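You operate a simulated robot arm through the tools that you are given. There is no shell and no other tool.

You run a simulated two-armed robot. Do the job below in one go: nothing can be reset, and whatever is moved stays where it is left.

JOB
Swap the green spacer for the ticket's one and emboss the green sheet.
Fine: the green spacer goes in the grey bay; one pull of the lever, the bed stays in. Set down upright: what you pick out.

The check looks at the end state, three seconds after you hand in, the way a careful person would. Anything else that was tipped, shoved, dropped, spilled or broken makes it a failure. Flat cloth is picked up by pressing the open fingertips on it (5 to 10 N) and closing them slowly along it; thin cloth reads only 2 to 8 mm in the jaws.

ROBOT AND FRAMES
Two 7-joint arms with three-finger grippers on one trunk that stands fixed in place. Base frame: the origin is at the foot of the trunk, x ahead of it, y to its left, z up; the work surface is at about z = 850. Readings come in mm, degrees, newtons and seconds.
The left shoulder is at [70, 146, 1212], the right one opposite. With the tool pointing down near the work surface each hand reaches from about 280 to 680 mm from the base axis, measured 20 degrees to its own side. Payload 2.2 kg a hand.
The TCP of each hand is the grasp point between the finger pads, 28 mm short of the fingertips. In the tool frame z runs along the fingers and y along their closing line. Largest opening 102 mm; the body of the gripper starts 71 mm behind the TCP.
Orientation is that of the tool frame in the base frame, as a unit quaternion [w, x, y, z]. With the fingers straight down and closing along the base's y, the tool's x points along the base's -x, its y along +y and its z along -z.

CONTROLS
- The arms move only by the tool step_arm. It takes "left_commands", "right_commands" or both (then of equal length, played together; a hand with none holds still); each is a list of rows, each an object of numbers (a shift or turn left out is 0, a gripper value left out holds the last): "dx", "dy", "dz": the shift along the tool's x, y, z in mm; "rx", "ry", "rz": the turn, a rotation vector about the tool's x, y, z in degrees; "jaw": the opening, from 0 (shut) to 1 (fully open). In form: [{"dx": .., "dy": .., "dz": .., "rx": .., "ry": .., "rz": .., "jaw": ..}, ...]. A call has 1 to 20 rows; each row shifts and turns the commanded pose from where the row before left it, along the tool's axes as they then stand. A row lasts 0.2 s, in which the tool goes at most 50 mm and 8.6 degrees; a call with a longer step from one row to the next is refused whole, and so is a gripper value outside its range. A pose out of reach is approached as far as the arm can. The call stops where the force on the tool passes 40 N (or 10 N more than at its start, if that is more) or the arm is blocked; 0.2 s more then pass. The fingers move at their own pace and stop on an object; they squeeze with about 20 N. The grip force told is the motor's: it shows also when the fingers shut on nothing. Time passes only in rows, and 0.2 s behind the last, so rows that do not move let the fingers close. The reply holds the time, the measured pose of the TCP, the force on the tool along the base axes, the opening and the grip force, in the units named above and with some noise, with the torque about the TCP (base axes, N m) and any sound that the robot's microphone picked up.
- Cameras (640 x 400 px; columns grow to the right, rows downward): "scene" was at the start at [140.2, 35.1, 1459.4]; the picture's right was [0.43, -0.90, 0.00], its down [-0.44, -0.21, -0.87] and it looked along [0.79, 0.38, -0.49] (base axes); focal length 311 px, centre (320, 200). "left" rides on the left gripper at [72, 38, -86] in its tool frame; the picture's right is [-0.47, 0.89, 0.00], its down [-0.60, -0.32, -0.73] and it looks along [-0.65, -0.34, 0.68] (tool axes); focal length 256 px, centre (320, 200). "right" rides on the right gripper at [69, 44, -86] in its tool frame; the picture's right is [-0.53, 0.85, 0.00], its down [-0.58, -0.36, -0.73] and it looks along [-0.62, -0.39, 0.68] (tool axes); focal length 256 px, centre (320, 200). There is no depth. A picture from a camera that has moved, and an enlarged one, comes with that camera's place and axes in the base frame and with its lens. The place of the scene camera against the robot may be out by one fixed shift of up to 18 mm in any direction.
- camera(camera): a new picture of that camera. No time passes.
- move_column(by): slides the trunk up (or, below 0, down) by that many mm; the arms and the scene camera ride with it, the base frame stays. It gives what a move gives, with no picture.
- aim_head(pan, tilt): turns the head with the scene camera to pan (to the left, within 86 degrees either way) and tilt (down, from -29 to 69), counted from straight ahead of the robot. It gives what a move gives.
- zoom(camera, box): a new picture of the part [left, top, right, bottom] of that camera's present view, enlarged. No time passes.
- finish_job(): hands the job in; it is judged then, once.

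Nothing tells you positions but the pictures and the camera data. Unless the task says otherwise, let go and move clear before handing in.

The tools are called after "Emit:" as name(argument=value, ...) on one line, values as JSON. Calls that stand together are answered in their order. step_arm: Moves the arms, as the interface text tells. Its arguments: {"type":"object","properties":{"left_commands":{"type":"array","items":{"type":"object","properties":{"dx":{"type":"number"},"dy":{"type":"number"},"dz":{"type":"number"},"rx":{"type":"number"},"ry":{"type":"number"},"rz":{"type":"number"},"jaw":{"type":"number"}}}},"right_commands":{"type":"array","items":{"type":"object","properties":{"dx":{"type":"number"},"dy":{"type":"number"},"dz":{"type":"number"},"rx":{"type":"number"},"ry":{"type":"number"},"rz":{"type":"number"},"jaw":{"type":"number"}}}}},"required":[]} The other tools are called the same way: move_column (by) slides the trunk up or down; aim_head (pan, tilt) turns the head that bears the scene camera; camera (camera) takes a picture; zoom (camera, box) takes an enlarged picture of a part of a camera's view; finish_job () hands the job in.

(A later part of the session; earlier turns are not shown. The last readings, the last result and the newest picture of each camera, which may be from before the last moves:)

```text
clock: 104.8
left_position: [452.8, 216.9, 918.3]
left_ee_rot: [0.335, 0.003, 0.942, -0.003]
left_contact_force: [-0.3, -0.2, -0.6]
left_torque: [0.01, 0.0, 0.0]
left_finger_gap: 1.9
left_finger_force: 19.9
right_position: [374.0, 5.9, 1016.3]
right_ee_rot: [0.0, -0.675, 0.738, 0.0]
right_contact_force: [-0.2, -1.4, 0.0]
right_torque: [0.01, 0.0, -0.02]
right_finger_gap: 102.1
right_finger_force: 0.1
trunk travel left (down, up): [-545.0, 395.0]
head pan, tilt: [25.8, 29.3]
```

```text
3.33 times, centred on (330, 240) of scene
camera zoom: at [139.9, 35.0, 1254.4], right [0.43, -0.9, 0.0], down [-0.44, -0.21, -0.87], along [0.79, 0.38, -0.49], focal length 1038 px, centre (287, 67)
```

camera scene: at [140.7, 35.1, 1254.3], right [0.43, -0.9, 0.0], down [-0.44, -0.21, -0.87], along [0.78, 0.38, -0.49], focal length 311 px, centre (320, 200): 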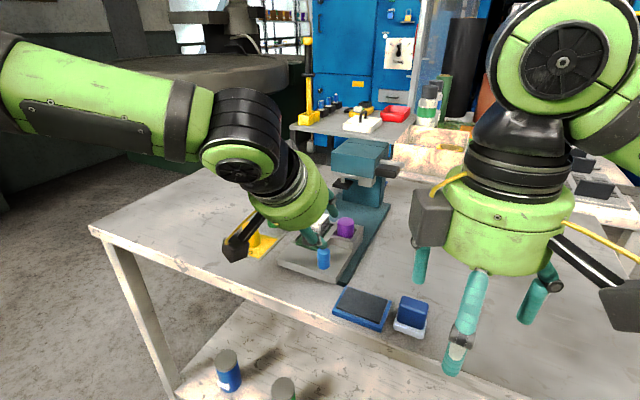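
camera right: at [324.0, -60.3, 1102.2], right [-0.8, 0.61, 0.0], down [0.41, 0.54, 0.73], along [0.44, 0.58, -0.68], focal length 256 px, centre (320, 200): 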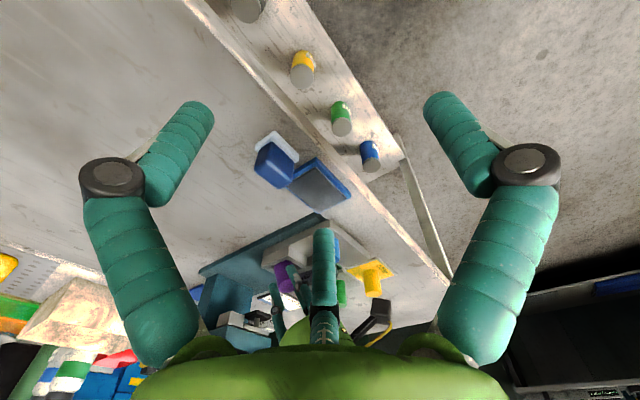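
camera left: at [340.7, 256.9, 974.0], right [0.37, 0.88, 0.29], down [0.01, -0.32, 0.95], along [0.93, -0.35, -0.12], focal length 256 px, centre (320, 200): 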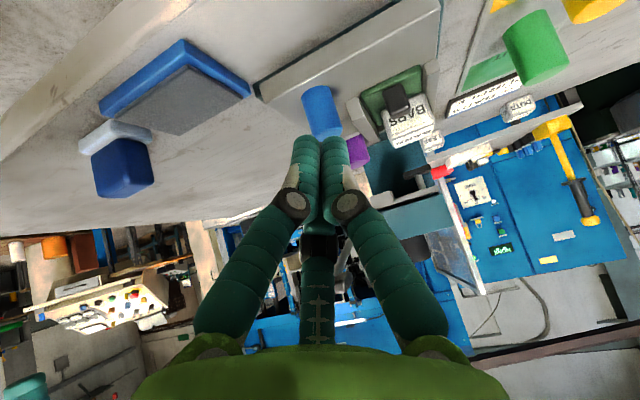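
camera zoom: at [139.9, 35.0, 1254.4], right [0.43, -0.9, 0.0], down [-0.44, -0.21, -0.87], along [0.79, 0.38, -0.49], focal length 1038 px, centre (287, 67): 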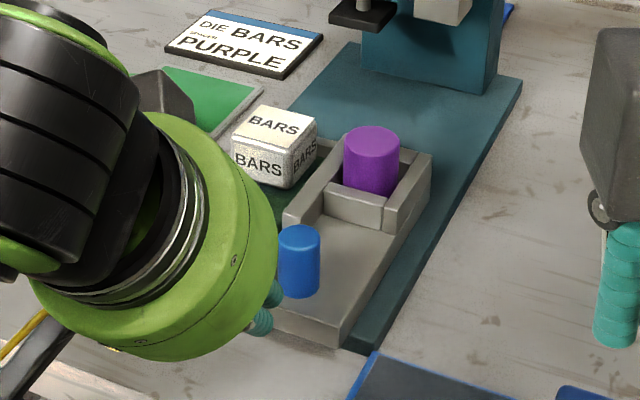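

Emit:
step_arm(left_commands=[{"dx": -7.8, "dz": 6.3}, {"dx": -7.8, "dz": 6.3}, {"dx": -7.8, "dz": 6.3}, {}])

Emit:
zoom(camera="scene", box=[260, 180, 400, 300])

Emit:
zoom(camera="left", box=[200, 0, 440, 200])

```text
clock: 105.8
left_position: [482.2, 216.5, 920.5]
left_ee_rot: [0.335, 0.004, 0.942, -0.002]
left_contact_force: [0.0, -0.2, 0.6]
left_torque: [-0.01, 0.02, 0.02]
left_finger_gap: 2.2
left_finger_force: 20.0
right_position: [373.0, 5.2, 1015.1]
right_ee_rot: [0.0, -0.675, 0.738, 0.0]
right_contact_force: [0.1, 0.2, 0.7]
right_torque: [-0.01, 0.04, -0.02]
right_finger_gap: 101.7
right_finger_force: 0.1
trunk travel left (down, up): [-545.0, 395.0]
head pan, tilt: [25.8, 29.3]
```

```text
3.33 times, centred on (330, 240) of scene
camera zoom: at [140.0, 35.1, 1254.4], right [0.43, -0.9, 0.0], down [-0.44, -0.21, -0.87], along [0.79, 0.38, -0.49], focal length 1038 px, centre (287, 67)
```

zoom: 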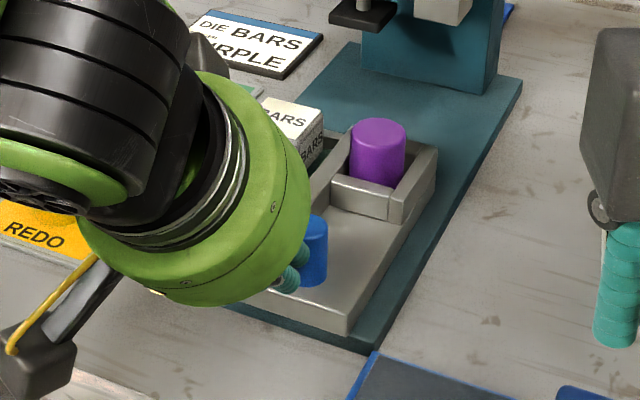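

```text
2.00 times, centred on (320, 100) of left
camera zoom: at [371.9, 254.9, 941.2], right [0.37, 0.88, 0.29], down [0.01, -0.32, 0.95], along [0.93, -0.35, -0.12], focal length 512 px, centre (320, 400)
```

zoom: 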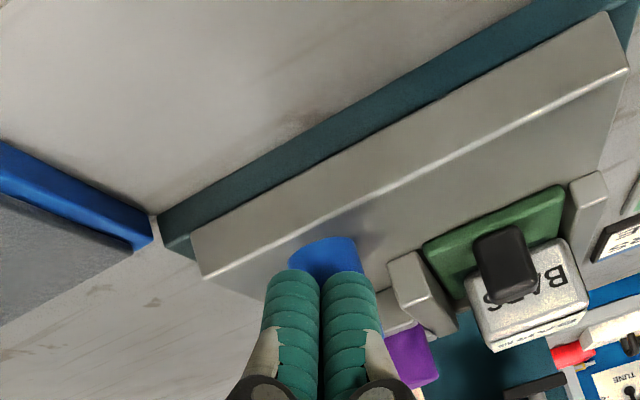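

The bed is sliding in with almost no force. I'll keep pushing.

Emit:
step_arm(left_commands=[{"dx": -7.8, "dz": 6.3}, {"dx": -7.8, "dz": 6.3}, {"dx": -7.8, "dz": 6.3}, {"dx": -7.8, "dz": 6.3}, {"dx": -7.8, "dz": 6.3}, {"dx": -7.8, "dz": 6.3}, {}])

Emit:
zoom(camera="scene", box=[260, 140, 420, 280])

Emit:
zoom(camera="left", box=[200, 0, 440, 200])

```text
clock: 107.3
left_position: [540.0, 216.6, 921.5]
left_ee_rot: [0.335, 0.002, 0.942, -0.001]
left_contact_force: [0.2, 0.2, -0.1]
left_torque: [0.0, 0.0, 0.0]
left_finger_gap: 2.3
left_finger_force: 19.7
right_position: [373.2, 5.4, 1015.7]
right_ee_rot: [0.001, -0.675, 0.738, 0.0]
right_contact_force: [-0.2, -0.5, -0.3]
right_torque: [0.01, 0.0, 0.01]
right_finger_gap: 101.8
right_finger_force: 0.1
trunk travel left (down, up): [-545.0, 395.0]
head pan, tilt: [25.8, 29.3]
```

```text
2.86 times, centred on (340, 210) of scene
camera zoom: at [140.0, 35.1, 1254.4], right [0.43, -0.9, 0.0], down [-0.44, -0.21, -0.87], along [0.79, 0.38, -0.49], focal length 890 px, centre (263, 171)
```

zoom: 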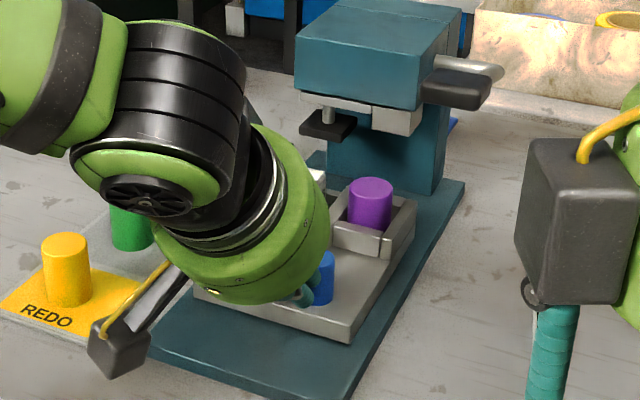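

```text
2.00 times, centred on (320, 100) of left
camera zoom: at [431.0, 255.1, 941.7], right [0.37, 0.88, 0.29], down [0.01, -0.32, 0.95], along [0.93, -0.35, -0.12], focal length 512 px, centre (320, 400)
```

zoom: 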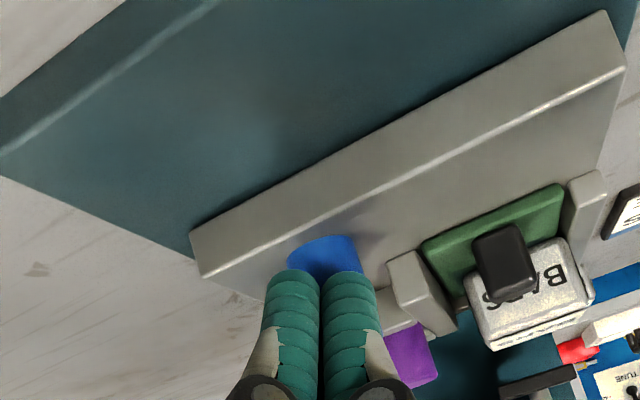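

Emit:
step_arm(left_commands=[{"dx": -6.2, "dz": 5.05}, {"dx": -6.2, "dz": 5.05}, {"dx": -6.2, "dz": 5.05}, {"dx": -6.2, "dz": 5.05}, {"dx": -6.2, "dz": 5.05}, {}])

Emit:
zoom(camera="scene", box=[280, 130, 420, 250])

```text
clock: 108.8
left_position: [583.7, 217.4, 920.7]
left_ee_rot: [0.335, 0.003, 0.942, -0.002]
left_contact_force: [-0.1, -0.6, -1.0]
left_torque: [-0.01, 0.03, 0.01]
left_finger_gap: 1.9
left_finger_force: 20.0
right_position: [372.9, 6.2, 1014.9]
right_ee_rot: [0.001, -0.675, 0.737, 0.001]
right_contact_force: [0.3, 0.9, -0.6]
right_torque: [-0.02, -0.03, 0.02]
right_finger_gap: 102.1
right_finger_force: 0.1
trunk travel left (down, up): [-545.0, 395.0]
head pan, tilt: [25.8, 29.3]
```

```text
3.33 times, centred on (350, 190) of scene
camera zoom: at [140.1, 35.1, 1254.4], right [0.43, -0.9, 0.0], down [-0.44, -0.21, -0.87], along [0.79, 0.38, -0.49], focal length 1038 px, centre (220, 233)
```

zoom: 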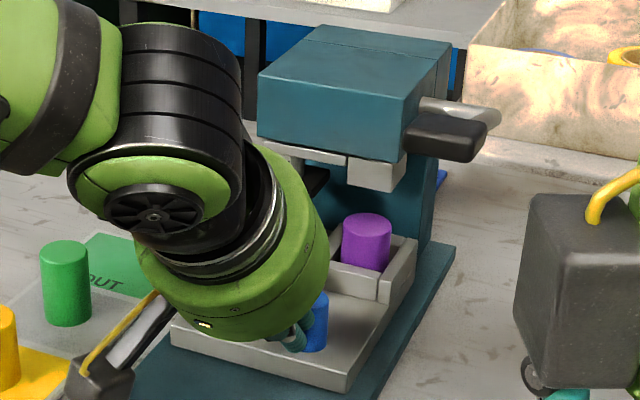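

Emit:
step_arm(left_commands=[{"dx": -4.66, "dz": 3.8}, {"dx": -4.66, "dz": 3.8}, {"dx": -4.66, "dz": 3.8}, {"dx": -4.66, "dz": 3.8}, {"dx": -4.66, "dz": 3.8}, {}])

Emit:
zoom(camera="scene", box=[280, 130, 420, 250])

Emit:
camera(camera="left")

```text
clock: 109.8
left_position: [592.9, 217.3, 919.8]
left_ee_rot: [0.327, 0.002, 0.945, -0.001]
left_contact_force: [-27.1, 1.9, 8.4]
left_torque: [0.07, 0.07, -0.02]
left_finger_gap: 1.9
left_finger_force: 20.4
right_position: [367.5, 6.4, 1017.1]
right_ee_rot: [0.003, -0.675, 0.738, -0.002]
right_contact_force: [0.4, -0.6, 0.0]
right_torque: [0.0, 0.01, -0.02]
right_finger_gap: 102.1
right_finger_force: 0.0
trunk travel left (down, up): [-545.0, 395.0]
head pan, tilt: [25.8, 29.3]
stopped in row 5 (left hand): the force on the tool passed its limit at 44 N (the readings are from after the stop); the commanded pose is now the measured one
```

```text
3.33 times, centred on (350, 190) of scene
camera zoom: at [133.0, 35.0, 1255.5], right [0.43, -0.9, 0.0], down [-0.44, -0.21, -0.87], along [0.79, 0.38, -0.49], focal length 1038 px, centre (220, 233)
```

zoom: 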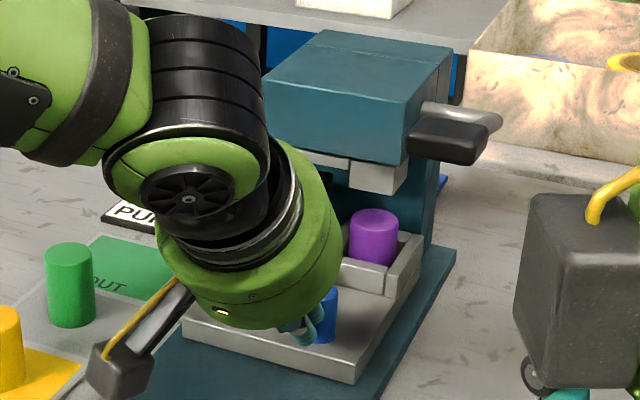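

```text
taken
camera left: at [483.4, 254.6, 942.0], right [0.37, 0.88, 0.29], down [0.02, -0.32, 0.95], along [0.93, -0.34, -0.14], focal length 256 px, centre (320, 200)
```

left: 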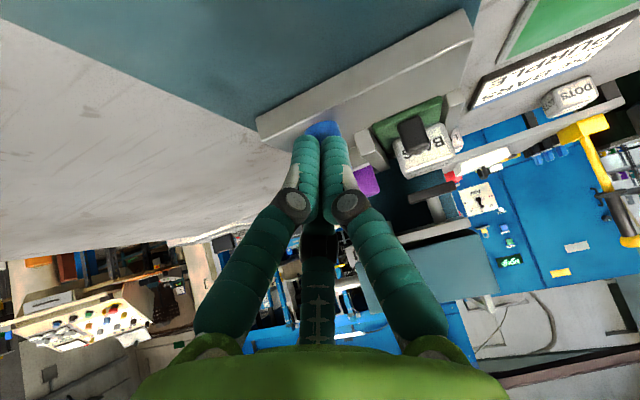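

The push stopped on a hard limit after about 120 mm. I'll back off and check whether that's the end stop.

Emit:
step_arm(left_commands=[{"dx": 12, "dz": -9.7}, {"dx": 20, "dz": -16}, {"dx": 0, "dz": -40}, {"dx": 0, "dz": -40}, {"dx": -20, "dy": 30, "dz": -30}, {"dx": -20, "dy": 35, "dz": -20}, {"dy": 40}, {}])

Emit:
camera(camera="scene")

Emit:
zoom(camera="scene", box=[290, 130, 420, 250])

Emit:
camera(camera="left")

```text
clock: 111.6
left_position: [513.1, 322.8, 1044.1]
left_ee_rot: [0.327, 0.003, 0.945, -0.001]
left_contact_force: [0.0, -0.2, -0.7]
left_torque: [-0.01, 0.02, 0.0]
left_finger_gap: 2.2
left_finger_force: 20.0
right_position: [373.4, 4.8, 1015.4]
right_ee_rot: [0.001, -0.675, 0.738, 0.0]
right_contact_force: [-1.2, -0.7, 0.4]
right_torque: [0.04, 0.03, -0.01]
right_finger_gap: 101.9
right_finger_force: 0.0
trunk travel left (down, up): [-545.0, 395.0]
head pan, tilt: [25.8, 29.3]
```

```text
taken
camera scene: at [140.3, 33.9, 1254.4], right [0.43, -0.9, 0.0], down [-0.44, -0.21, -0.87], along [0.79, 0.38, -0.49], focal length 311 px, centre (320, 200)
```

scene: 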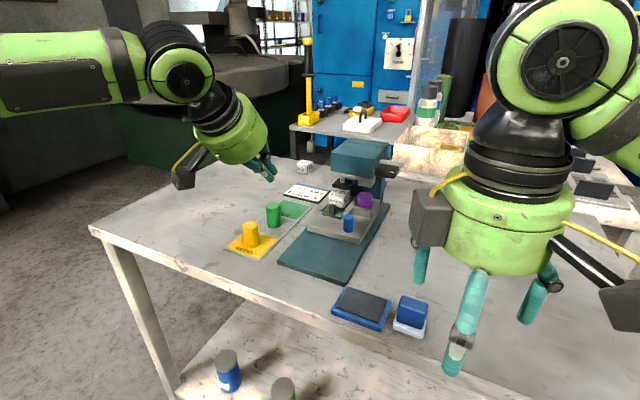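

```text
3.33 times, centred on (355, 190) of scene
camera zoom: at [140.3, 33.9, 1254.4], right [0.43, -0.9, 0.0], down [-0.44, -0.21, -0.87], along [0.79, 0.38, -0.49], focal length 1038 px, centre (203, 233)
```

zoom: 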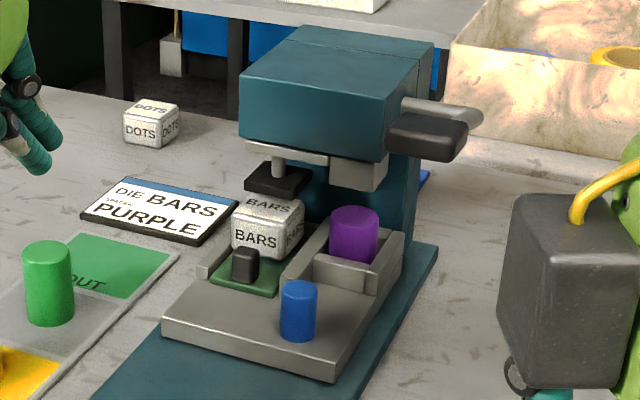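

```text
taken
camera left: at [403.0, 360.1, 1065.2], right [0.37, 0.88, 0.29], down [0.02, -0.32, 0.95], along [0.93, -0.35, -0.14], focal length 256 px, centre (320, 200)
```

left: 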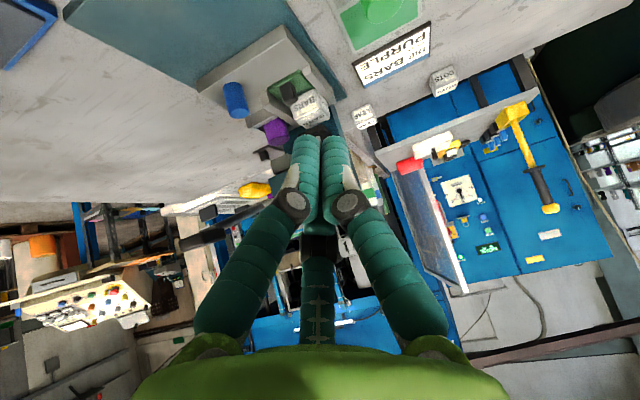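

Emit:
zoom(camera="scene", box=[325, 160, 395, 230])

Emit:
zoom(camera="left", box=[190, 30, 350, 170])

```text
5.71 times, centred on (360, 195) of scene
camera zoom: at [140.3, 33.9, 1254.4], right [0.43, -0.9, 0.0], down [-0.44, -0.21, -0.87], along [0.79, 0.38, -0.49], focal length 1779 px, centre (91, 229)
```

zoom: 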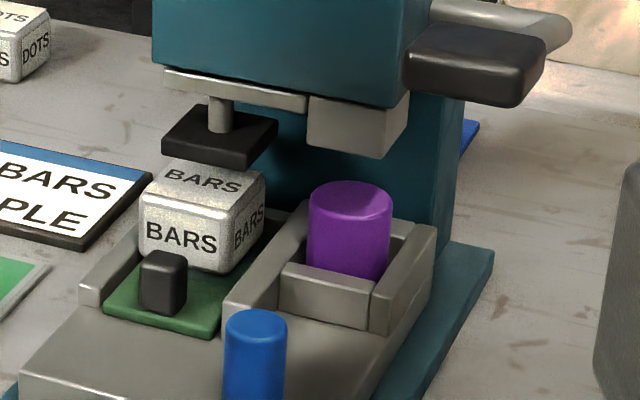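

```text
2.86 times, centred on (270, 100) of left
camera zoom: at [403.0, 360.1, 1065.2], right [0.37, 0.88, 0.29], down [0.02, -0.32, 0.95], along [0.93, -0.35, -0.14], focal length 731 px, centre (463, 486)
```

zoom: 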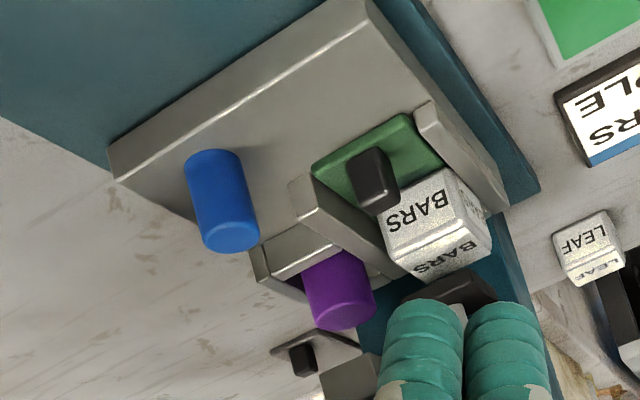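

The bed looks fully home, with the die under the platen and purple under the stop block. Next is the lever, so I'll bring the left hand above it for a close look.

Emit:
step_arm(left_commands=[{"dx": -25, "dz": -25}, {"dx": -13, "dy": -34.6, "dz": 0}, {"dx": -13, "dy": -34.6, "dz": 0}, {"dx": -13, "dy": -34.6, "dz": 0}, {"dx": -13, "dy": -34.6, "dz": 0}, {"dy": -34.6}, {}])

Emit:
camera(camera="left")

Emit:
camera(camera="scene")

```text
clock: 113.2
left_position: [553.4, 149.6, 1110.3]
left_ee_rot: [0.326, 0.001, 0.945, -0.001]
left_contact_force: [-0.5, 0.0, -0.5]
left_torque: [0.02, 0.02, -0.01]
left_finger_gap: 1.7
left_finger_force: 20.2
right_position: [372.4, 5.7, 1016.9]
right_ee_rot: [0.001, -0.675, 0.738, -0.001]
right_contact_force: [0.4, -0.2, -0.6]
right_torque: [-0.01, 0.02, 0.02]
right_finger_gap: 101.9
right_finger_force: 0.1
trunk travel left (down, up): [-545.0, 395.0]
head pan, tilt: [25.8, 29.3]
```

```text
taken
camera left: at [443.5, 187.1, 1133.4], right [0.37, 0.88, 0.29], down [0.02, -0.32, 0.95], along [0.93, -0.34, -0.14], focal length 256 px, centre (320, 200)
```

left: 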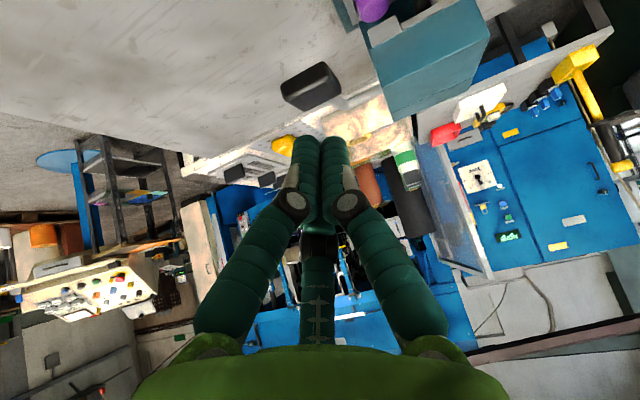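

```text
taken
camera scene: at [139.4, 35.4, 1254.5], right [0.43, -0.9, 0.0], down [-0.44, -0.21, -0.87], along [0.79, 0.38, -0.49], focal length 311 px, centre (320, 200)
```

scene: 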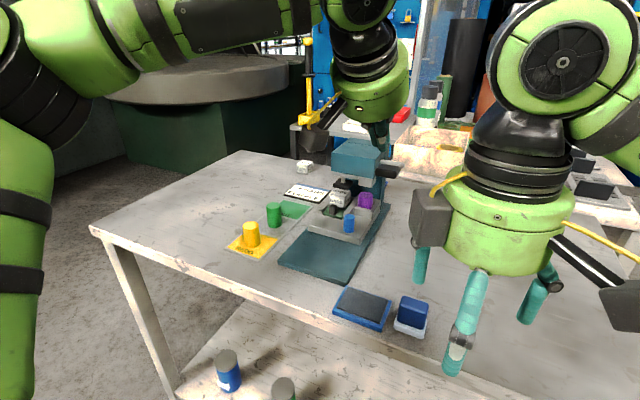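

Emit:
zoom(camera="left", box=[250, 20, 410, 140])

Emit:
zoom(camera="scene", box=[330, 120, 430, 200])

```text
3.33 times, centred on (330, 80) of left
camera zoom: at [443.5, 187.1, 1133.4], right [0.37, 0.88, 0.29], down [0.02, -0.32, 0.95], along [0.93, -0.34, -0.14], focal length 853 px, centre (287, 600)
```

zoom: 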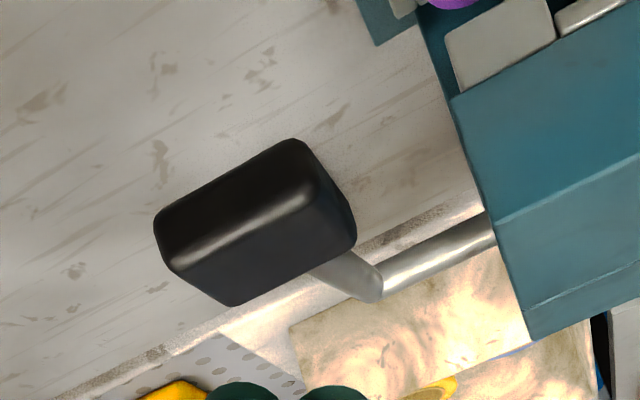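

```text
5.00 times, centred on (380, 160) of scene
camera zoom: at [139.4, 35.4, 1254.5], right [0.43, -0.9, 0.0], down [-0.44, -0.21, -0.87], along [0.79, 0.38, -0.49], focal length 1557 px, centre (20, 400)
```

zoom: 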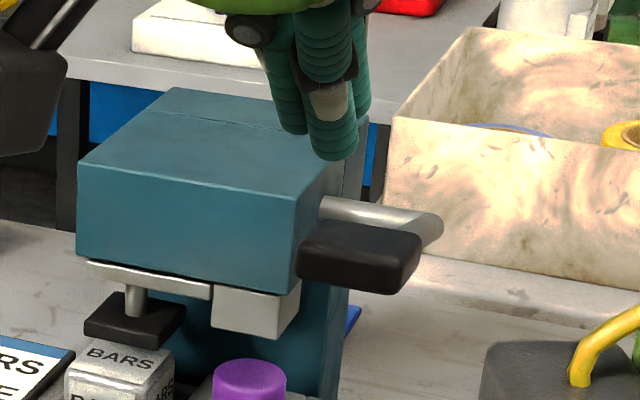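

The lever grip is centred near (611, 144, 1030), with its pivot at about (738, 147, 996). I'll place the closed fingertips just above the grip, then follow the arc down in one stroke.

Emit:
step_arm(left_commands=[{"dx": -9.7, "dy": -2.8, "dz": 23}, {"dx": -9.6, "dy": -2.8, "dz": 23}, {}])

Emit:
zoom(camera="left", box=[220, 60, 420, 220])

Emit:
zoom(camera="scene", box=[330, 100, 430, 200])

```text
clock: 114.0
left_position: [591.7, 155.1, 1093.8]
left_ee_rot: [0.327, 0.003, 0.945, -0.001]
left_contact_force: [-0.4, 0.1, -0.3]
left_torque: [0.0, -0.01, 0.01]
left_finger_gap: 2.1
left_finger_force: 19.7
left hand out of reach, approached as far as the arm can: row 2
right_position: [373.4, 4.9, 1015.4]
right_ee_rot: [0.0, -0.675, 0.738, 0.001]
right_contact_force: [-0.8, -0.5, 0.3]
right_torque: [0.01, 0.0, -0.01]
right_finger_gap: 102.0
right_finger_force: 0.0
trunk travel left (down, up): [-545.0, 395.0]
head pan, tilt: [25.8, 29.3]
```

```text
2.50 times, centred on (320, 140) of left
camera zoom: at [482.8, 194.0, 1116.1], right [0.37, 0.88, 0.29], down [0.02, -0.32, 0.95], along [0.93, -0.35, -0.14], focal length 640 px, centre (320, 350)
```

zoom: 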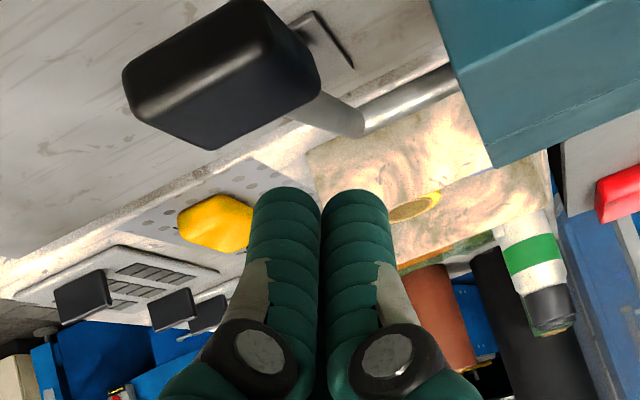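

```text
4.00 times, centred on (380, 150) of scene
camera zoom: at [140.0, 34.5, 1254.4], right [0.43, -0.9, 0.0], down [-0.44, -0.21, -0.87], along [0.79, 0.38, -0.49], focal length 1245 px, centre (80, 400)
```

zoom: 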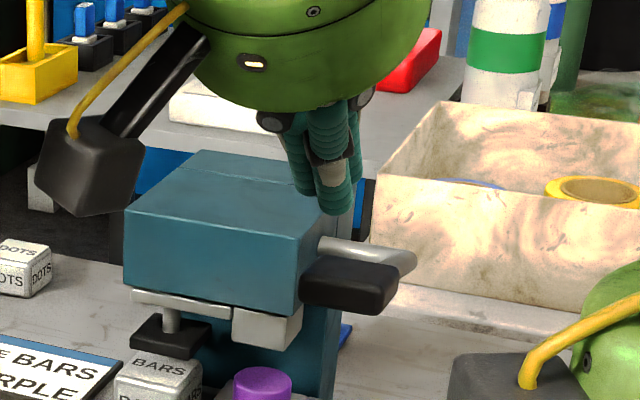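

The arm is at its limit here, so I'll raise the trunk by 60 mm and approach again.

Emit:
move_column(by=60)

Emit:
step_arm(left_commands=[{"dx": 12, "dy": -3.5, "dz": 15.5}, {"dx": 12, "dy": -3.5, "dz": 15.5}, {"dx": 12, "dy": -4, "dz": 15.5}, {}])

Emit:
zoom(camera="left", box=[220, 60, 420, 220])

Emit:
zoom(camera="scene", box=[330, 130, 430, 230])

```text
clock: 115.0
left_position: [593.5, 156.5, 1153.4]
left_ee_rot: [0.327, 0.002, 0.945, -0.001]
left_contact_force: [0.3, 0.1, 0.3]
left_torque: [-0.01, 0.02, -0.01]
left_finger_gap: 2.0
left_finger_force: 19.7
right_position: [373.8, 5.4, 1074.7]
right_ee_rot: [0.001, -0.674, 0.738, 0.0]
right_contact_force: [1.1, -0.7, 0.2]
right_torque: [0.0, -0.02, 0.01]
right_finger_gap: 101.9
right_finger_force: 0.0
trunk travel left (down, up): [-605.0, 335.0]
head pan, tilt: [25.8, 29.3]
```

```text
clock: 116.0
left_position: [592.1, 147.4, 1095.3]
left_ee_rot: [0.326, 0.003, 0.945, -0.001]
left_contact_force: [0.6, 0.5, 0.1]
left_torque: [0.0, -0.02, 0.02]
left_finger_gap: 2.2
left_finger_force: 20.3
right_position: [373.6, 6.2, 1075.9]
right_ee_rot: [0.0, -0.675, 0.738, 0.001]
right_contact_force: [0.1, -0.2, 0.4]
right_torque: [-0.03, 0.03, -0.03]
right_finger_gap: 101.9
right_finger_force: 0.1
trunk travel left (down, up): [-605.0, 335.0]
head pan, tilt: [25.8, 29.3]
```

```text
2.50 times, centred on (320, 140) of left
camera zoom: at [482.6, 185.0, 1117.5], right [0.37, 0.88, 0.29], down [0.02, -0.32, 0.95], along [0.93, -0.34, -0.14], focal length 640 px, centre (320, 350)
```

zoom: 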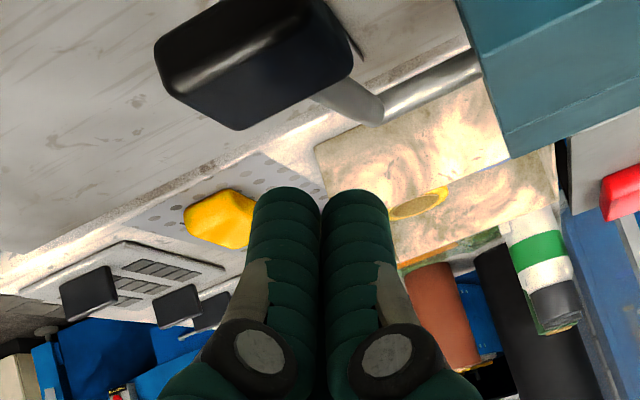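

```text
4.00 times, centred on (380, 180) of scene
camera zoom: at [140.1, 35.2, 1314.4], right [0.43, -0.9, 0.0], down [-0.44, -0.21, -0.87], along [0.79, 0.38, -0.49], focal length 1245 px, centre (80, 280)
```

zoom: 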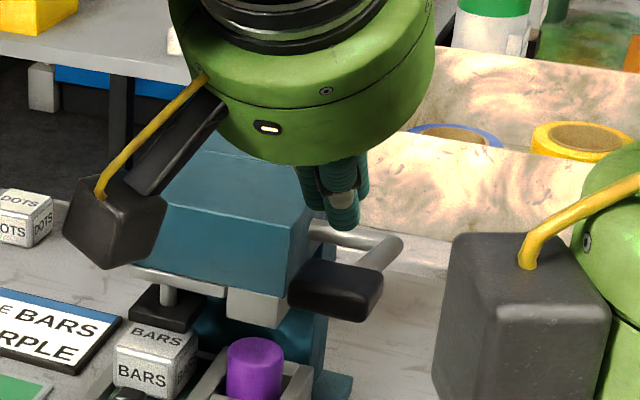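

Emit:
step_arm(left_commands=[{"dx": 2.3, "dy": -1.5, "dz": 9.5}, {"dx": 1.5, "dy": -1, "dz": 3.9}, {}])

Emit:
step_arm(left_commands=[{"dx": 2.1, "dz": 2.7}, {}])

Emit:
zoom(camera="scene", box=[350, 150, 410, 210])

Emit:
zoom(camera="left", box=[220, 0, 420, 160])

```text
clock: 116.8
left_position: [598.5, 143.5, 1082.3]
left_ee_rot: [0.326, 0.001, 0.945, -0.001]
left_contact_force: [0.4, 0.9, 0.0]
left_torque: [-0.01, 0.02, -0.01]
left_finger_gap: 2.2
left_finger_force: 19.6
right_position: [372.9, 6.1, 1074.4]
right_ee_rot: [0.0, -0.676, 0.737, 0.0]
right_contact_force: [0.0, 0.7, 0.0]
right_torque: [-0.04, 0.01, 0.01]
right_finger_gap: 102.1
right_finger_force: 0.1
trunk travel left (down, up): [-605.0, 335.0]
head pan, tilt: [25.8, 29.3]
```

```text
clock: 117.4
left_position: [600.0, 143.1, 1078.3]
left_ee_rot: [0.327, 0.003, 0.945, -0.002]
left_contact_force: [-0.1, 0.3, 1.0]
left_torque: [0.03, -0.03, 0.03]
left_finger_gap: 2.1
left_finger_force: 20.1
right_position: [372.3, 5.2, 1075.3]
right_ee_rot: [0.001, -0.675, 0.738, 0.001]
right_contact_force: [0.5, -0.5, -0.1]
right_torque: [0.0, 0.01, 0.03]
right_finger_gap: 102.0
right_finger_force: 0.2
trunk travel left (down, up): [-605.0, 335.0]
head pan, tilt: [25.8, 29.3]
```

```text
6.67 times, centred on (380, 180) of scene
camera zoom: at [140.2, 35.1, 1314.4], right [0.43, -0.9, 0.0], down [-0.44, -0.21, -0.87], along [0.79, 0.38, -0.49], focal length 2076 px, centre (-80, 333)
```

zoom: 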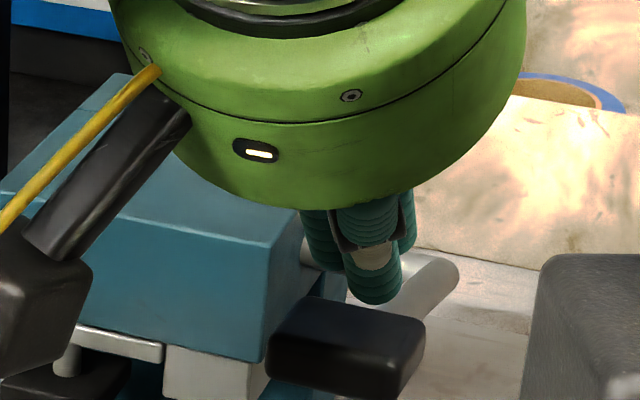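

```text
2.50 times, centred on (320, 80) of left
camera zoom: at [488.8, 180.9, 1100.6], right [0.37, 0.88, 0.29], down [0.02, -0.32, 0.95], along [0.93, -0.35, -0.14], focal length 640 px, centre (320, 500)
```

zoom: 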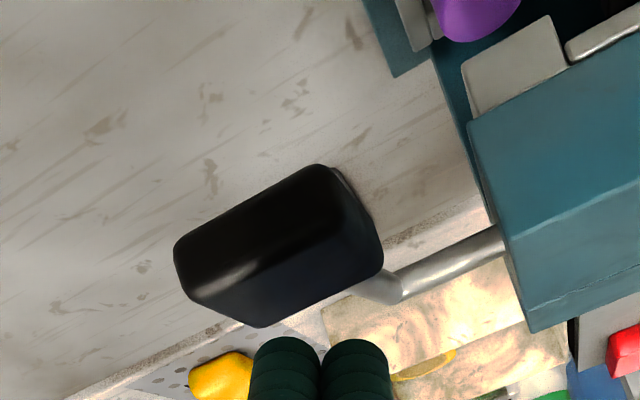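

Emit:
step_arm(left_commands=[{"dx": 4.5, "dz": -0.5}, {}])

Emit:
step_arm(left_commands=[{"dx": 1.85, "dz": 2.4}, {}])

Emit:
step_arm(left_commands=[{"dx": 1.85, "dz": 2.4}, {}])

```text
clock: 118.0
left_position: [594.6, 144.2, 1075.5]
left_ee_rot: [0.327, 0.003, 0.945, -0.002]
left_contact_force: [-0.5, 0.2, 0.3]
left_torque: [-0.02, 0.01, 0.01]
left_finger_gap: 2.4
left_finger_force: 20.1
right_position: [373.9, 5.5, 1075.4]
right_ee_rot: [0.001, -0.675, 0.738, 0.001]
right_contact_force: [-0.5, 0.6, 0.5]
right_torque: [0.02, -0.02, -0.02]
right_finger_gap: 102.0
right_finger_force: 0.0
trunk travel left (down, up): [-605.0, 335.0]
head pan, tilt: [25.8, 29.3]
```

```text
clock: 118.6
left_position: [593.2, 144.5, 1073.2]
left_ee_rot: [0.327, 0.003, 0.945, -0.002]
left_contact_force: [-0.2, 0.0, 0.8]
left_torque: [0.03, -0.01, -0.01]
left_finger_gap: 2.5
left_finger_force: 20.5
right_position: [372.9, 6.3, 1075.8]
right_ee_rot: [0.001, -0.675, 0.738, 0.0]
right_contact_force: [-0.3, -0.4, -0.3]
right_torque: [-0.01, -0.01, -0.01]
right_finger_gap: 102.1
right_finger_force: 0.0
trunk travel left (down, up): [-605.0, 335.0]
head pan, tilt: [25.8, 29.3]
```

```text
clock: 119.2
left_position: [594.4, 144.2, 1069.5]
left_ee_rot: [0.327, 0.001, 0.945, -0.001]
left_contact_force: [-0.1, 0.3, 0.4]
left_torque: [0.01, -0.01, -0.02]
left_finger_gap: 2.3
left_finger_force: 19.8
right_position: [372.2, 5.7, 1076.0]
right_ee_rot: [0.0, -0.675, 0.738, 0.0]
right_contact_force: [0.0, 0.3, 0.0]
right_torque: [-0.01, -0.02, -0.02]
right_finger_gap: 102.2
right_finger_force: 0.1
trunk travel left (down, up): [-605.0, 335.0]
head pan, tilt: [25.8, 29.3]
```

Emit:
zoom(camera="scene", box=[350, 150, 410, 210])

Emit:
zoom(camera="left", box=[220, 40, 420, 200])

```text
6.67 times, centred on (380, 180) of scene
camera zoom: at [140.2, 35.1, 1314.4], right [0.43, -0.9, 0.0], down [-0.44, -0.21, -0.87], along [0.79, 0.38, -0.49], focal length 2076 px, centre (-80, 333)
```

zoom: 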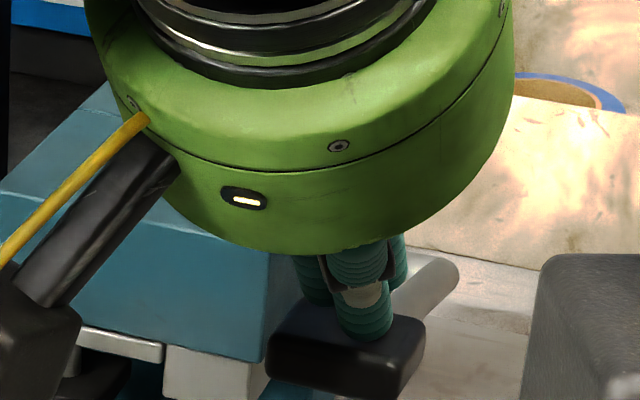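

```text
2.50 times, centred on (320, 120) of left
camera zoom: at [484.3, 181.3, 1092.0], right [0.37, 0.88, 0.29], down [0.02, -0.32, 0.95], along [0.93, -0.35, -0.14], focal length 640 px, centre (320, 400)
```

zoom: 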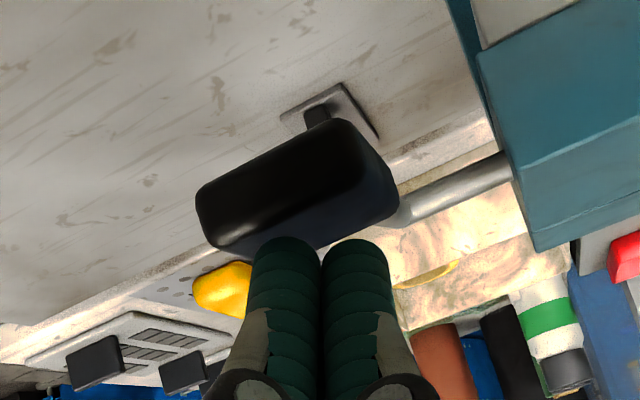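

The fingertips are right over the grip. I'll begin the downward stroke along the arc, stopping part-way without releasing.

Emit:
step_arm(left_commands=[{"dx": 3.15, "dz": -2.5}, {"dx": 6.07, "dz": 4.52}, {"dx": 5.96, "dz": 4.86}, {}])

Emit:
zoom(camera="scene", box=[340, 140, 420, 220])

```text
clock: 120.2
left_position: [586.4, 142.7, 1054.8]
left_ee_rot: [0.327, 0.003, 0.945, -0.002]
left_contact_force: [-1.1, -1.5, 1.2]
left_torque: [-0.01, 0.04, -0.01]
left_finger_gap: 2.4
left_finger_force: 19.7
right_position: [373.1, 5.7, 1075.8]
right_ee_rot: [0.001, -0.675, 0.738, 0.0]
right_contact_force: [0.4, -0.1, 0.3]
right_torque: [-0.01, 0.0, -0.02]
right_finger_gap: 101.6
right_finger_force: 0.1
trunk travel left (down, up): [-605.0, 335.0]
head pan, tilt: [25.8, 29.3]
```

```text
5.00 times, centred on (380, 180) of scene
camera zoom: at [139.8, 34.9, 1314.4], right [0.43, -0.9, 0.0], down [-0.44, -0.21, -0.87], along [0.79, 0.38, -0.49], focal length 1557 px, centre (20, 300)
```

zoom: 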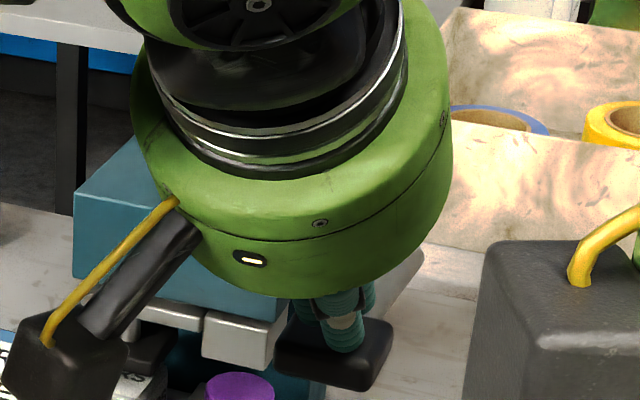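

The lever is moving with the fingers. I'll continue the same stroke along the arc.

Emit:
step_arm(left_commands=[{"dx": 5.63, "dz": 5.25}, {"dx": 5.23, "dz": 5.55}, {"dx": 5.0, "dz": 5.74}, {"dx": 4.67, "dz": 6.13}, {"dx": 4.29, "dz": 6.29}, {"dx": 3.97, "dz": 6.54}, {}])

Emit:
zoom(camera="scene", box=[330, 140, 430, 240])

Emit:
zoom(camera="left", box=[220, 40, 420, 200])

```text
clock: 121.8
left_position: [585.1, 143.0, 1010.0]
left_ee_rot: [0.327, 0.002, 0.945, -0.002]
left_contact_force: [-1.0, 1.7, 4.2]
left_torque: [-0.01, 0.02, 0.01]
left_finger_gap: 2.2
left_finger_force: 19.6
right_position: [371.0, 5.2, 1076.2]
right_ee_rot: [0.002, -0.675, 0.738, 0.0]
right_contact_force: [-0.2, -0.6, 0.4]
right_torque: [0.01, 0.0, -0.02]
right_finger_gap: 102.0
right_finger_force: 0.1
trunk travel left (down, up): [-605.0, 335.0]
head pan, tilt: [25.8, 29.3]
```

```text
4.00 times, centred on (380, 190) of scene
camera zoom: at [139.4, 35.2, 1314.5], right [0.43, -0.9, 0.0], down [-0.44, -0.21, -0.87], along [0.79, 0.38, -0.49], focal length 1245 px, centre (80, 240)
```

zoom: 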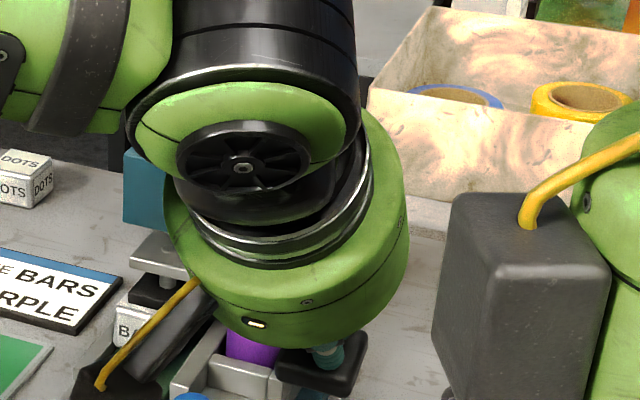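

```text
2.50 times, centred on (320, 120) of left
camera zoom: at [475.5, 181.2, 1032.1], right [0.37, 0.88, 0.29], down [0.02, -0.32, 0.95], along [0.93, -0.34, -0.14], focal length 640 px, centre (320, 400)
```

zoom: 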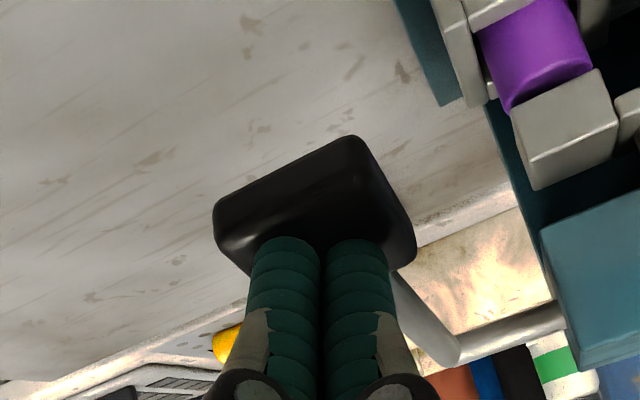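

Emit:
step_arm(left_commands=[{"dx": 3.52, "dz": 6.77}, {"dx": 3.2, "dz": 7.02}, {"dx": 2.77, "dz": 7.1}, {"dx": 2.47, "dz": 7.21}, {"dx": 1.95, "dz": 7.36}, {}])

Emit:
zoom(camera="scene", box=[330, 140, 430, 240])

Emit:
zoom(camera="left", box=[220, 40, 420, 200])

```text
clock: 123.0
left_position: [590.0, 141.8, 988.6]
left_ee_rot: [0.337, 0.002, 0.942, -0.004]
left_contact_force: [-24.2, 5.6, 22.4]
left_torque: [0.05, 0.57, -0.07]
left_finger_gap: 1.9
left_finger_force: 19.6
right_position: [365.6, 5.4, 1077.8]
right_ee_rot: [0.003, -0.675, 0.738, -0.002]
right_contact_force: [0.9, -0.5, -0.8]
right_torque: [-0.04, 0.03, 0.01]
right_finger_gap: 101.8
right_finger_force: 0.1
trunk travel left (down, up): [-605.0, 335.0]
head pan, tilt: [25.8, 29.3]
stopped in row 5 (left hand): the force on the tool passed its limit at 43 N (the readings are from after the stop); the commanded pose is now the measured one
```

```text
4.00 times, centred on (380, 190) of scene
camera zoom: at [131.6, 35.6, 1315.4], right [0.43, -0.9, 0.0], down [-0.44, -0.21, -0.87], along [0.79, 0.38, -0.48], focal length 1245 px, centre (80, 240)
```

zoom: 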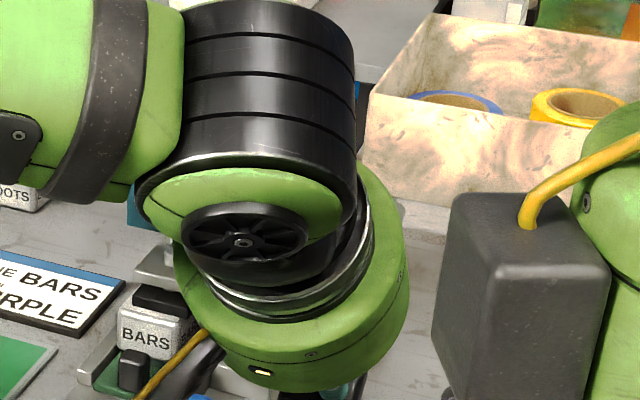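

```text
2.50 times, centred on (320, 120) of left
camera zoom: at [479.8, 180.2, 1008.6], right [0.37, 0.88, 0.29], down [0.0, -0.31, 0.95], along [0.93, -0.35, -0.11], focal length 640 px, centre (320, 400)
```

zoom: 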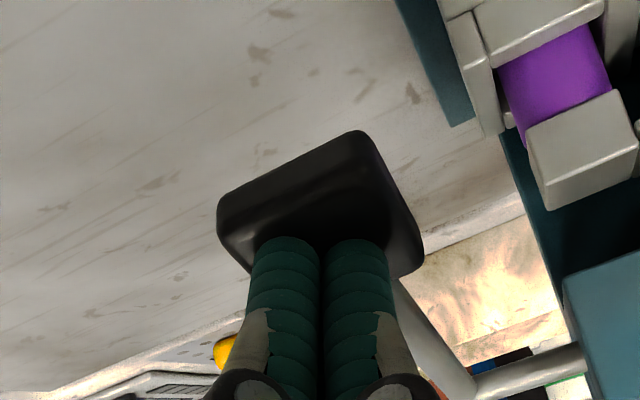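

Emit:
zoom(camera="left", box=[370, 20, 450, 110])

Emit:
zoom(camera="scene", box=[325, 190, 375, 240])

```text
4.44 times, centred on (410, 65) of left
camera zoom: at [479.8, 180.2, 1008.6], right [0.37, 0.88, 0.29], down [0.0, -0.31, 0.95], along [0.93, -0.35, -0.11], focal length 1138 px, centre (-80, 800)
```

zoom: 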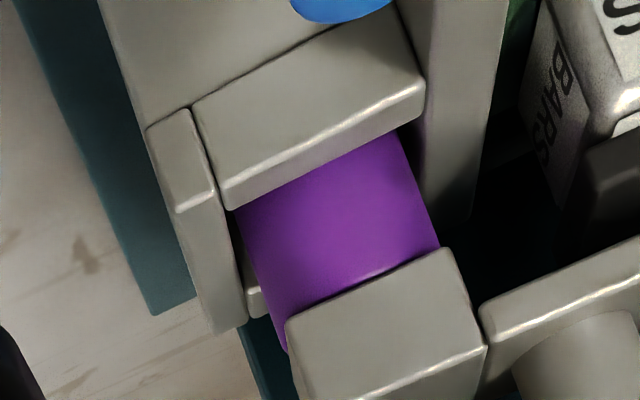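

```text
8.00 times, centred on (350, 215) of scene
camera zoom: at [131.6, 35.6, 1315.4], right [0.43, -0.9, 0.0], down [-0.44, -0.21, -0.87], along [0.79, 0.38, -0.48], focal length 2491 px, centre (80, 80)
```

zoom: 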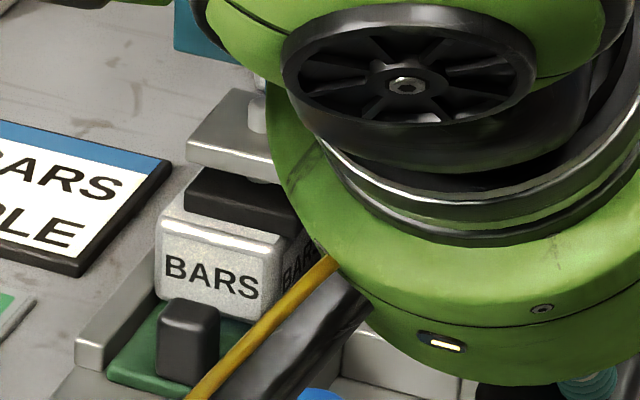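

The platen is on the die and the stop block is on the purple spacer, so the stroke is complete. I'll hold briefly, then let the lever rise with the hand and move off.

Emit:
step_arm(left_commands=[{}, {}, {"dx": -2.47, "dz": -7.21}, {"dx": -2.77, "dz": -7.1}, {"dx": -3.2, "dz": -7.02}, {"dx": -3.52, "dz": -6.77}, {}])

Emit:
zoom(camera="scene", box=[330, 140, 430, 240])

Emit:
zoom(camera="left", box=[220, 0, 460, 200])

```text
clock: 124.6
left_position: [587.8, 142.4, 1011.6]
left_ee_rot: [0.332, 0.002, 0.943, -0.004]
left_contact_force: [-1.0, -1.5, 3.2]
left_torque: [-0.03, 0.0, -0.03]
left_finger_gap: 2.4
left_finger_force: 20.7
right_position: [373.3, 5.6, 1076.0]
right_ee_rot: [0.001, -0.675, 0.738, 0.0]
right_contact_force: [0.8, -1.0, 0.7]
right_torque: [0.0, 0.0, -0.01]
right_finger_gap: 102.2
right_finger_force: 0.0
trunk travel left (down, up): [-605.0, 335.0]
head pan, tilt: [25.8, 29.3]
```

```text
4.00 times, centred on (380, 190) of scene
camera zoom: at [139.4, 34.6, 1314.5], right [0.43, -0.9, 0.0], down [-0.44, -0.21, -0.87], along [0.79, 0.38, -0.49], focal length 1245 px, centre (80, 240)
```

zoom: 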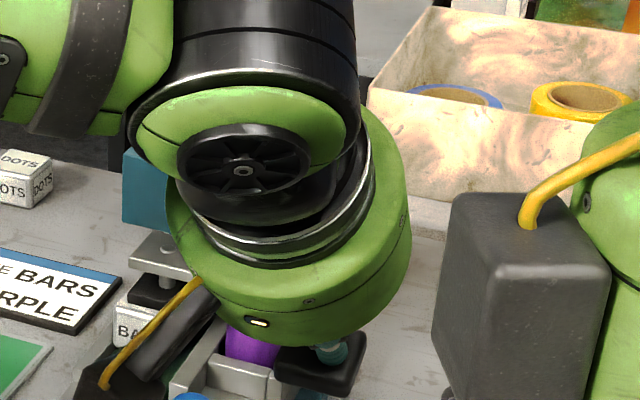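

```text
2.00 times, centred on (340, 100) of left
camera zoom: at [478.0, 180.3, 1031.4], right [0.37, 0.88, 0.29], down [0.01, -0.31, 0.95], along [0.93, -0.35, -0.12], focal length 512 px, centre (280, 400)
```

zoom: 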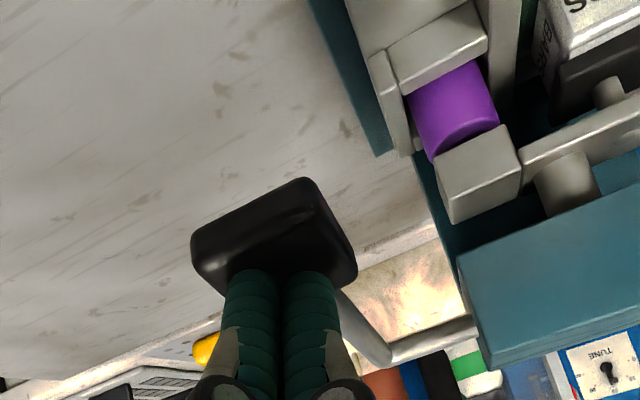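

The lever is sprung and follows the hand up. I'll continue up the arc to its rest position and beyond.

Emit:
step_arm(left_commands=[{"dx": -3.97, "dz": -6.54}, {"dx": -4.29, "dz": -6.29}, {"dx": -4.67, "dz": -6.13}, {"dx": -5.0, "dz": -5.74}, {"dx": -5.23, "dz": -5.55}, {"dx": -5.63, "dz": -5.25}, {"dx": -5.96, "dz": -4.86}, {"dx": -6.07, "dz": -4.52}, {"dx": -6, "dz": -5}, {"dx": -10, "dz": -15}, {"dx": -10, "dz": -25}, {}])

Emit:
zoom(camera="scene", box=[310, 130, 430, 250])

Emit:
zoom(camera="left", box=[220, 0, 460, 200])

```text
clock: 127.2
left_position: [585.7, 141.7, 1120.7]
left_ee_rot: [0.333, 0.002, 0.943, -0.003]
left_contact_force: [-0.2, -1.0, 0.0]
left_torque: [-0.01, -0.02, -0.01]
left_finger_gap: 2.1
left_finger_force: 20.3
right_position: [372.9, 4.5, 1074.1]
right_ee_rot: [0.001, -0.675, 0.738, 0.0]
right_contact_force: [-0.3, 0.1, -0.6]
right_torque: [0.01, 0.0, 0.01]
right_finger_gap: 101.8
right_finger_force: 0.2
trunk travel left (down, up): [-605.0, 335.0]
head pan, tilt: [25.8, 29.3]
```

```text
3.33 times, centred on (370, 190) of scene
camera zoom: at [140.7, 35.2, 1314.3], right [0.43, -0.9, 0.0], down [-0.44, -0.21, -0.87], along [0.78, 0.38, -0.49], focal length 1038 px, centre (153, 233)
```

zoom: 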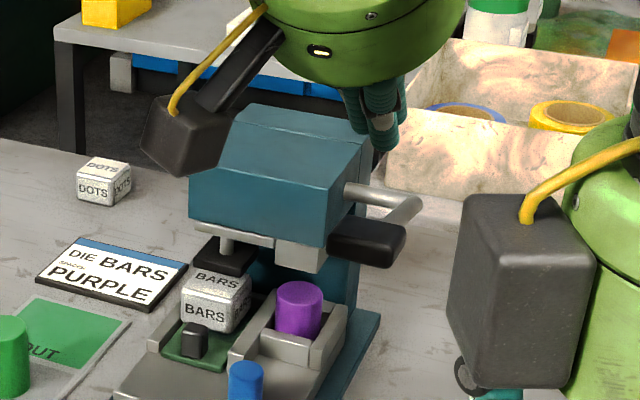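

```text
2.00 times, centred on (340, 100) of left
camera zoom: at [475.8, 180.5, 1142.4], right [0.37, 0.88, 0.29], down [0.01, -0.31, 0.95], along [0.93, -0.35, -0.12], focal length 512 px, centre (280, 400)
```

zoom: 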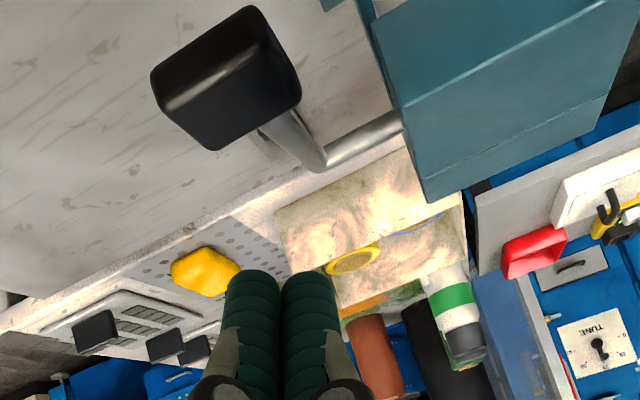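

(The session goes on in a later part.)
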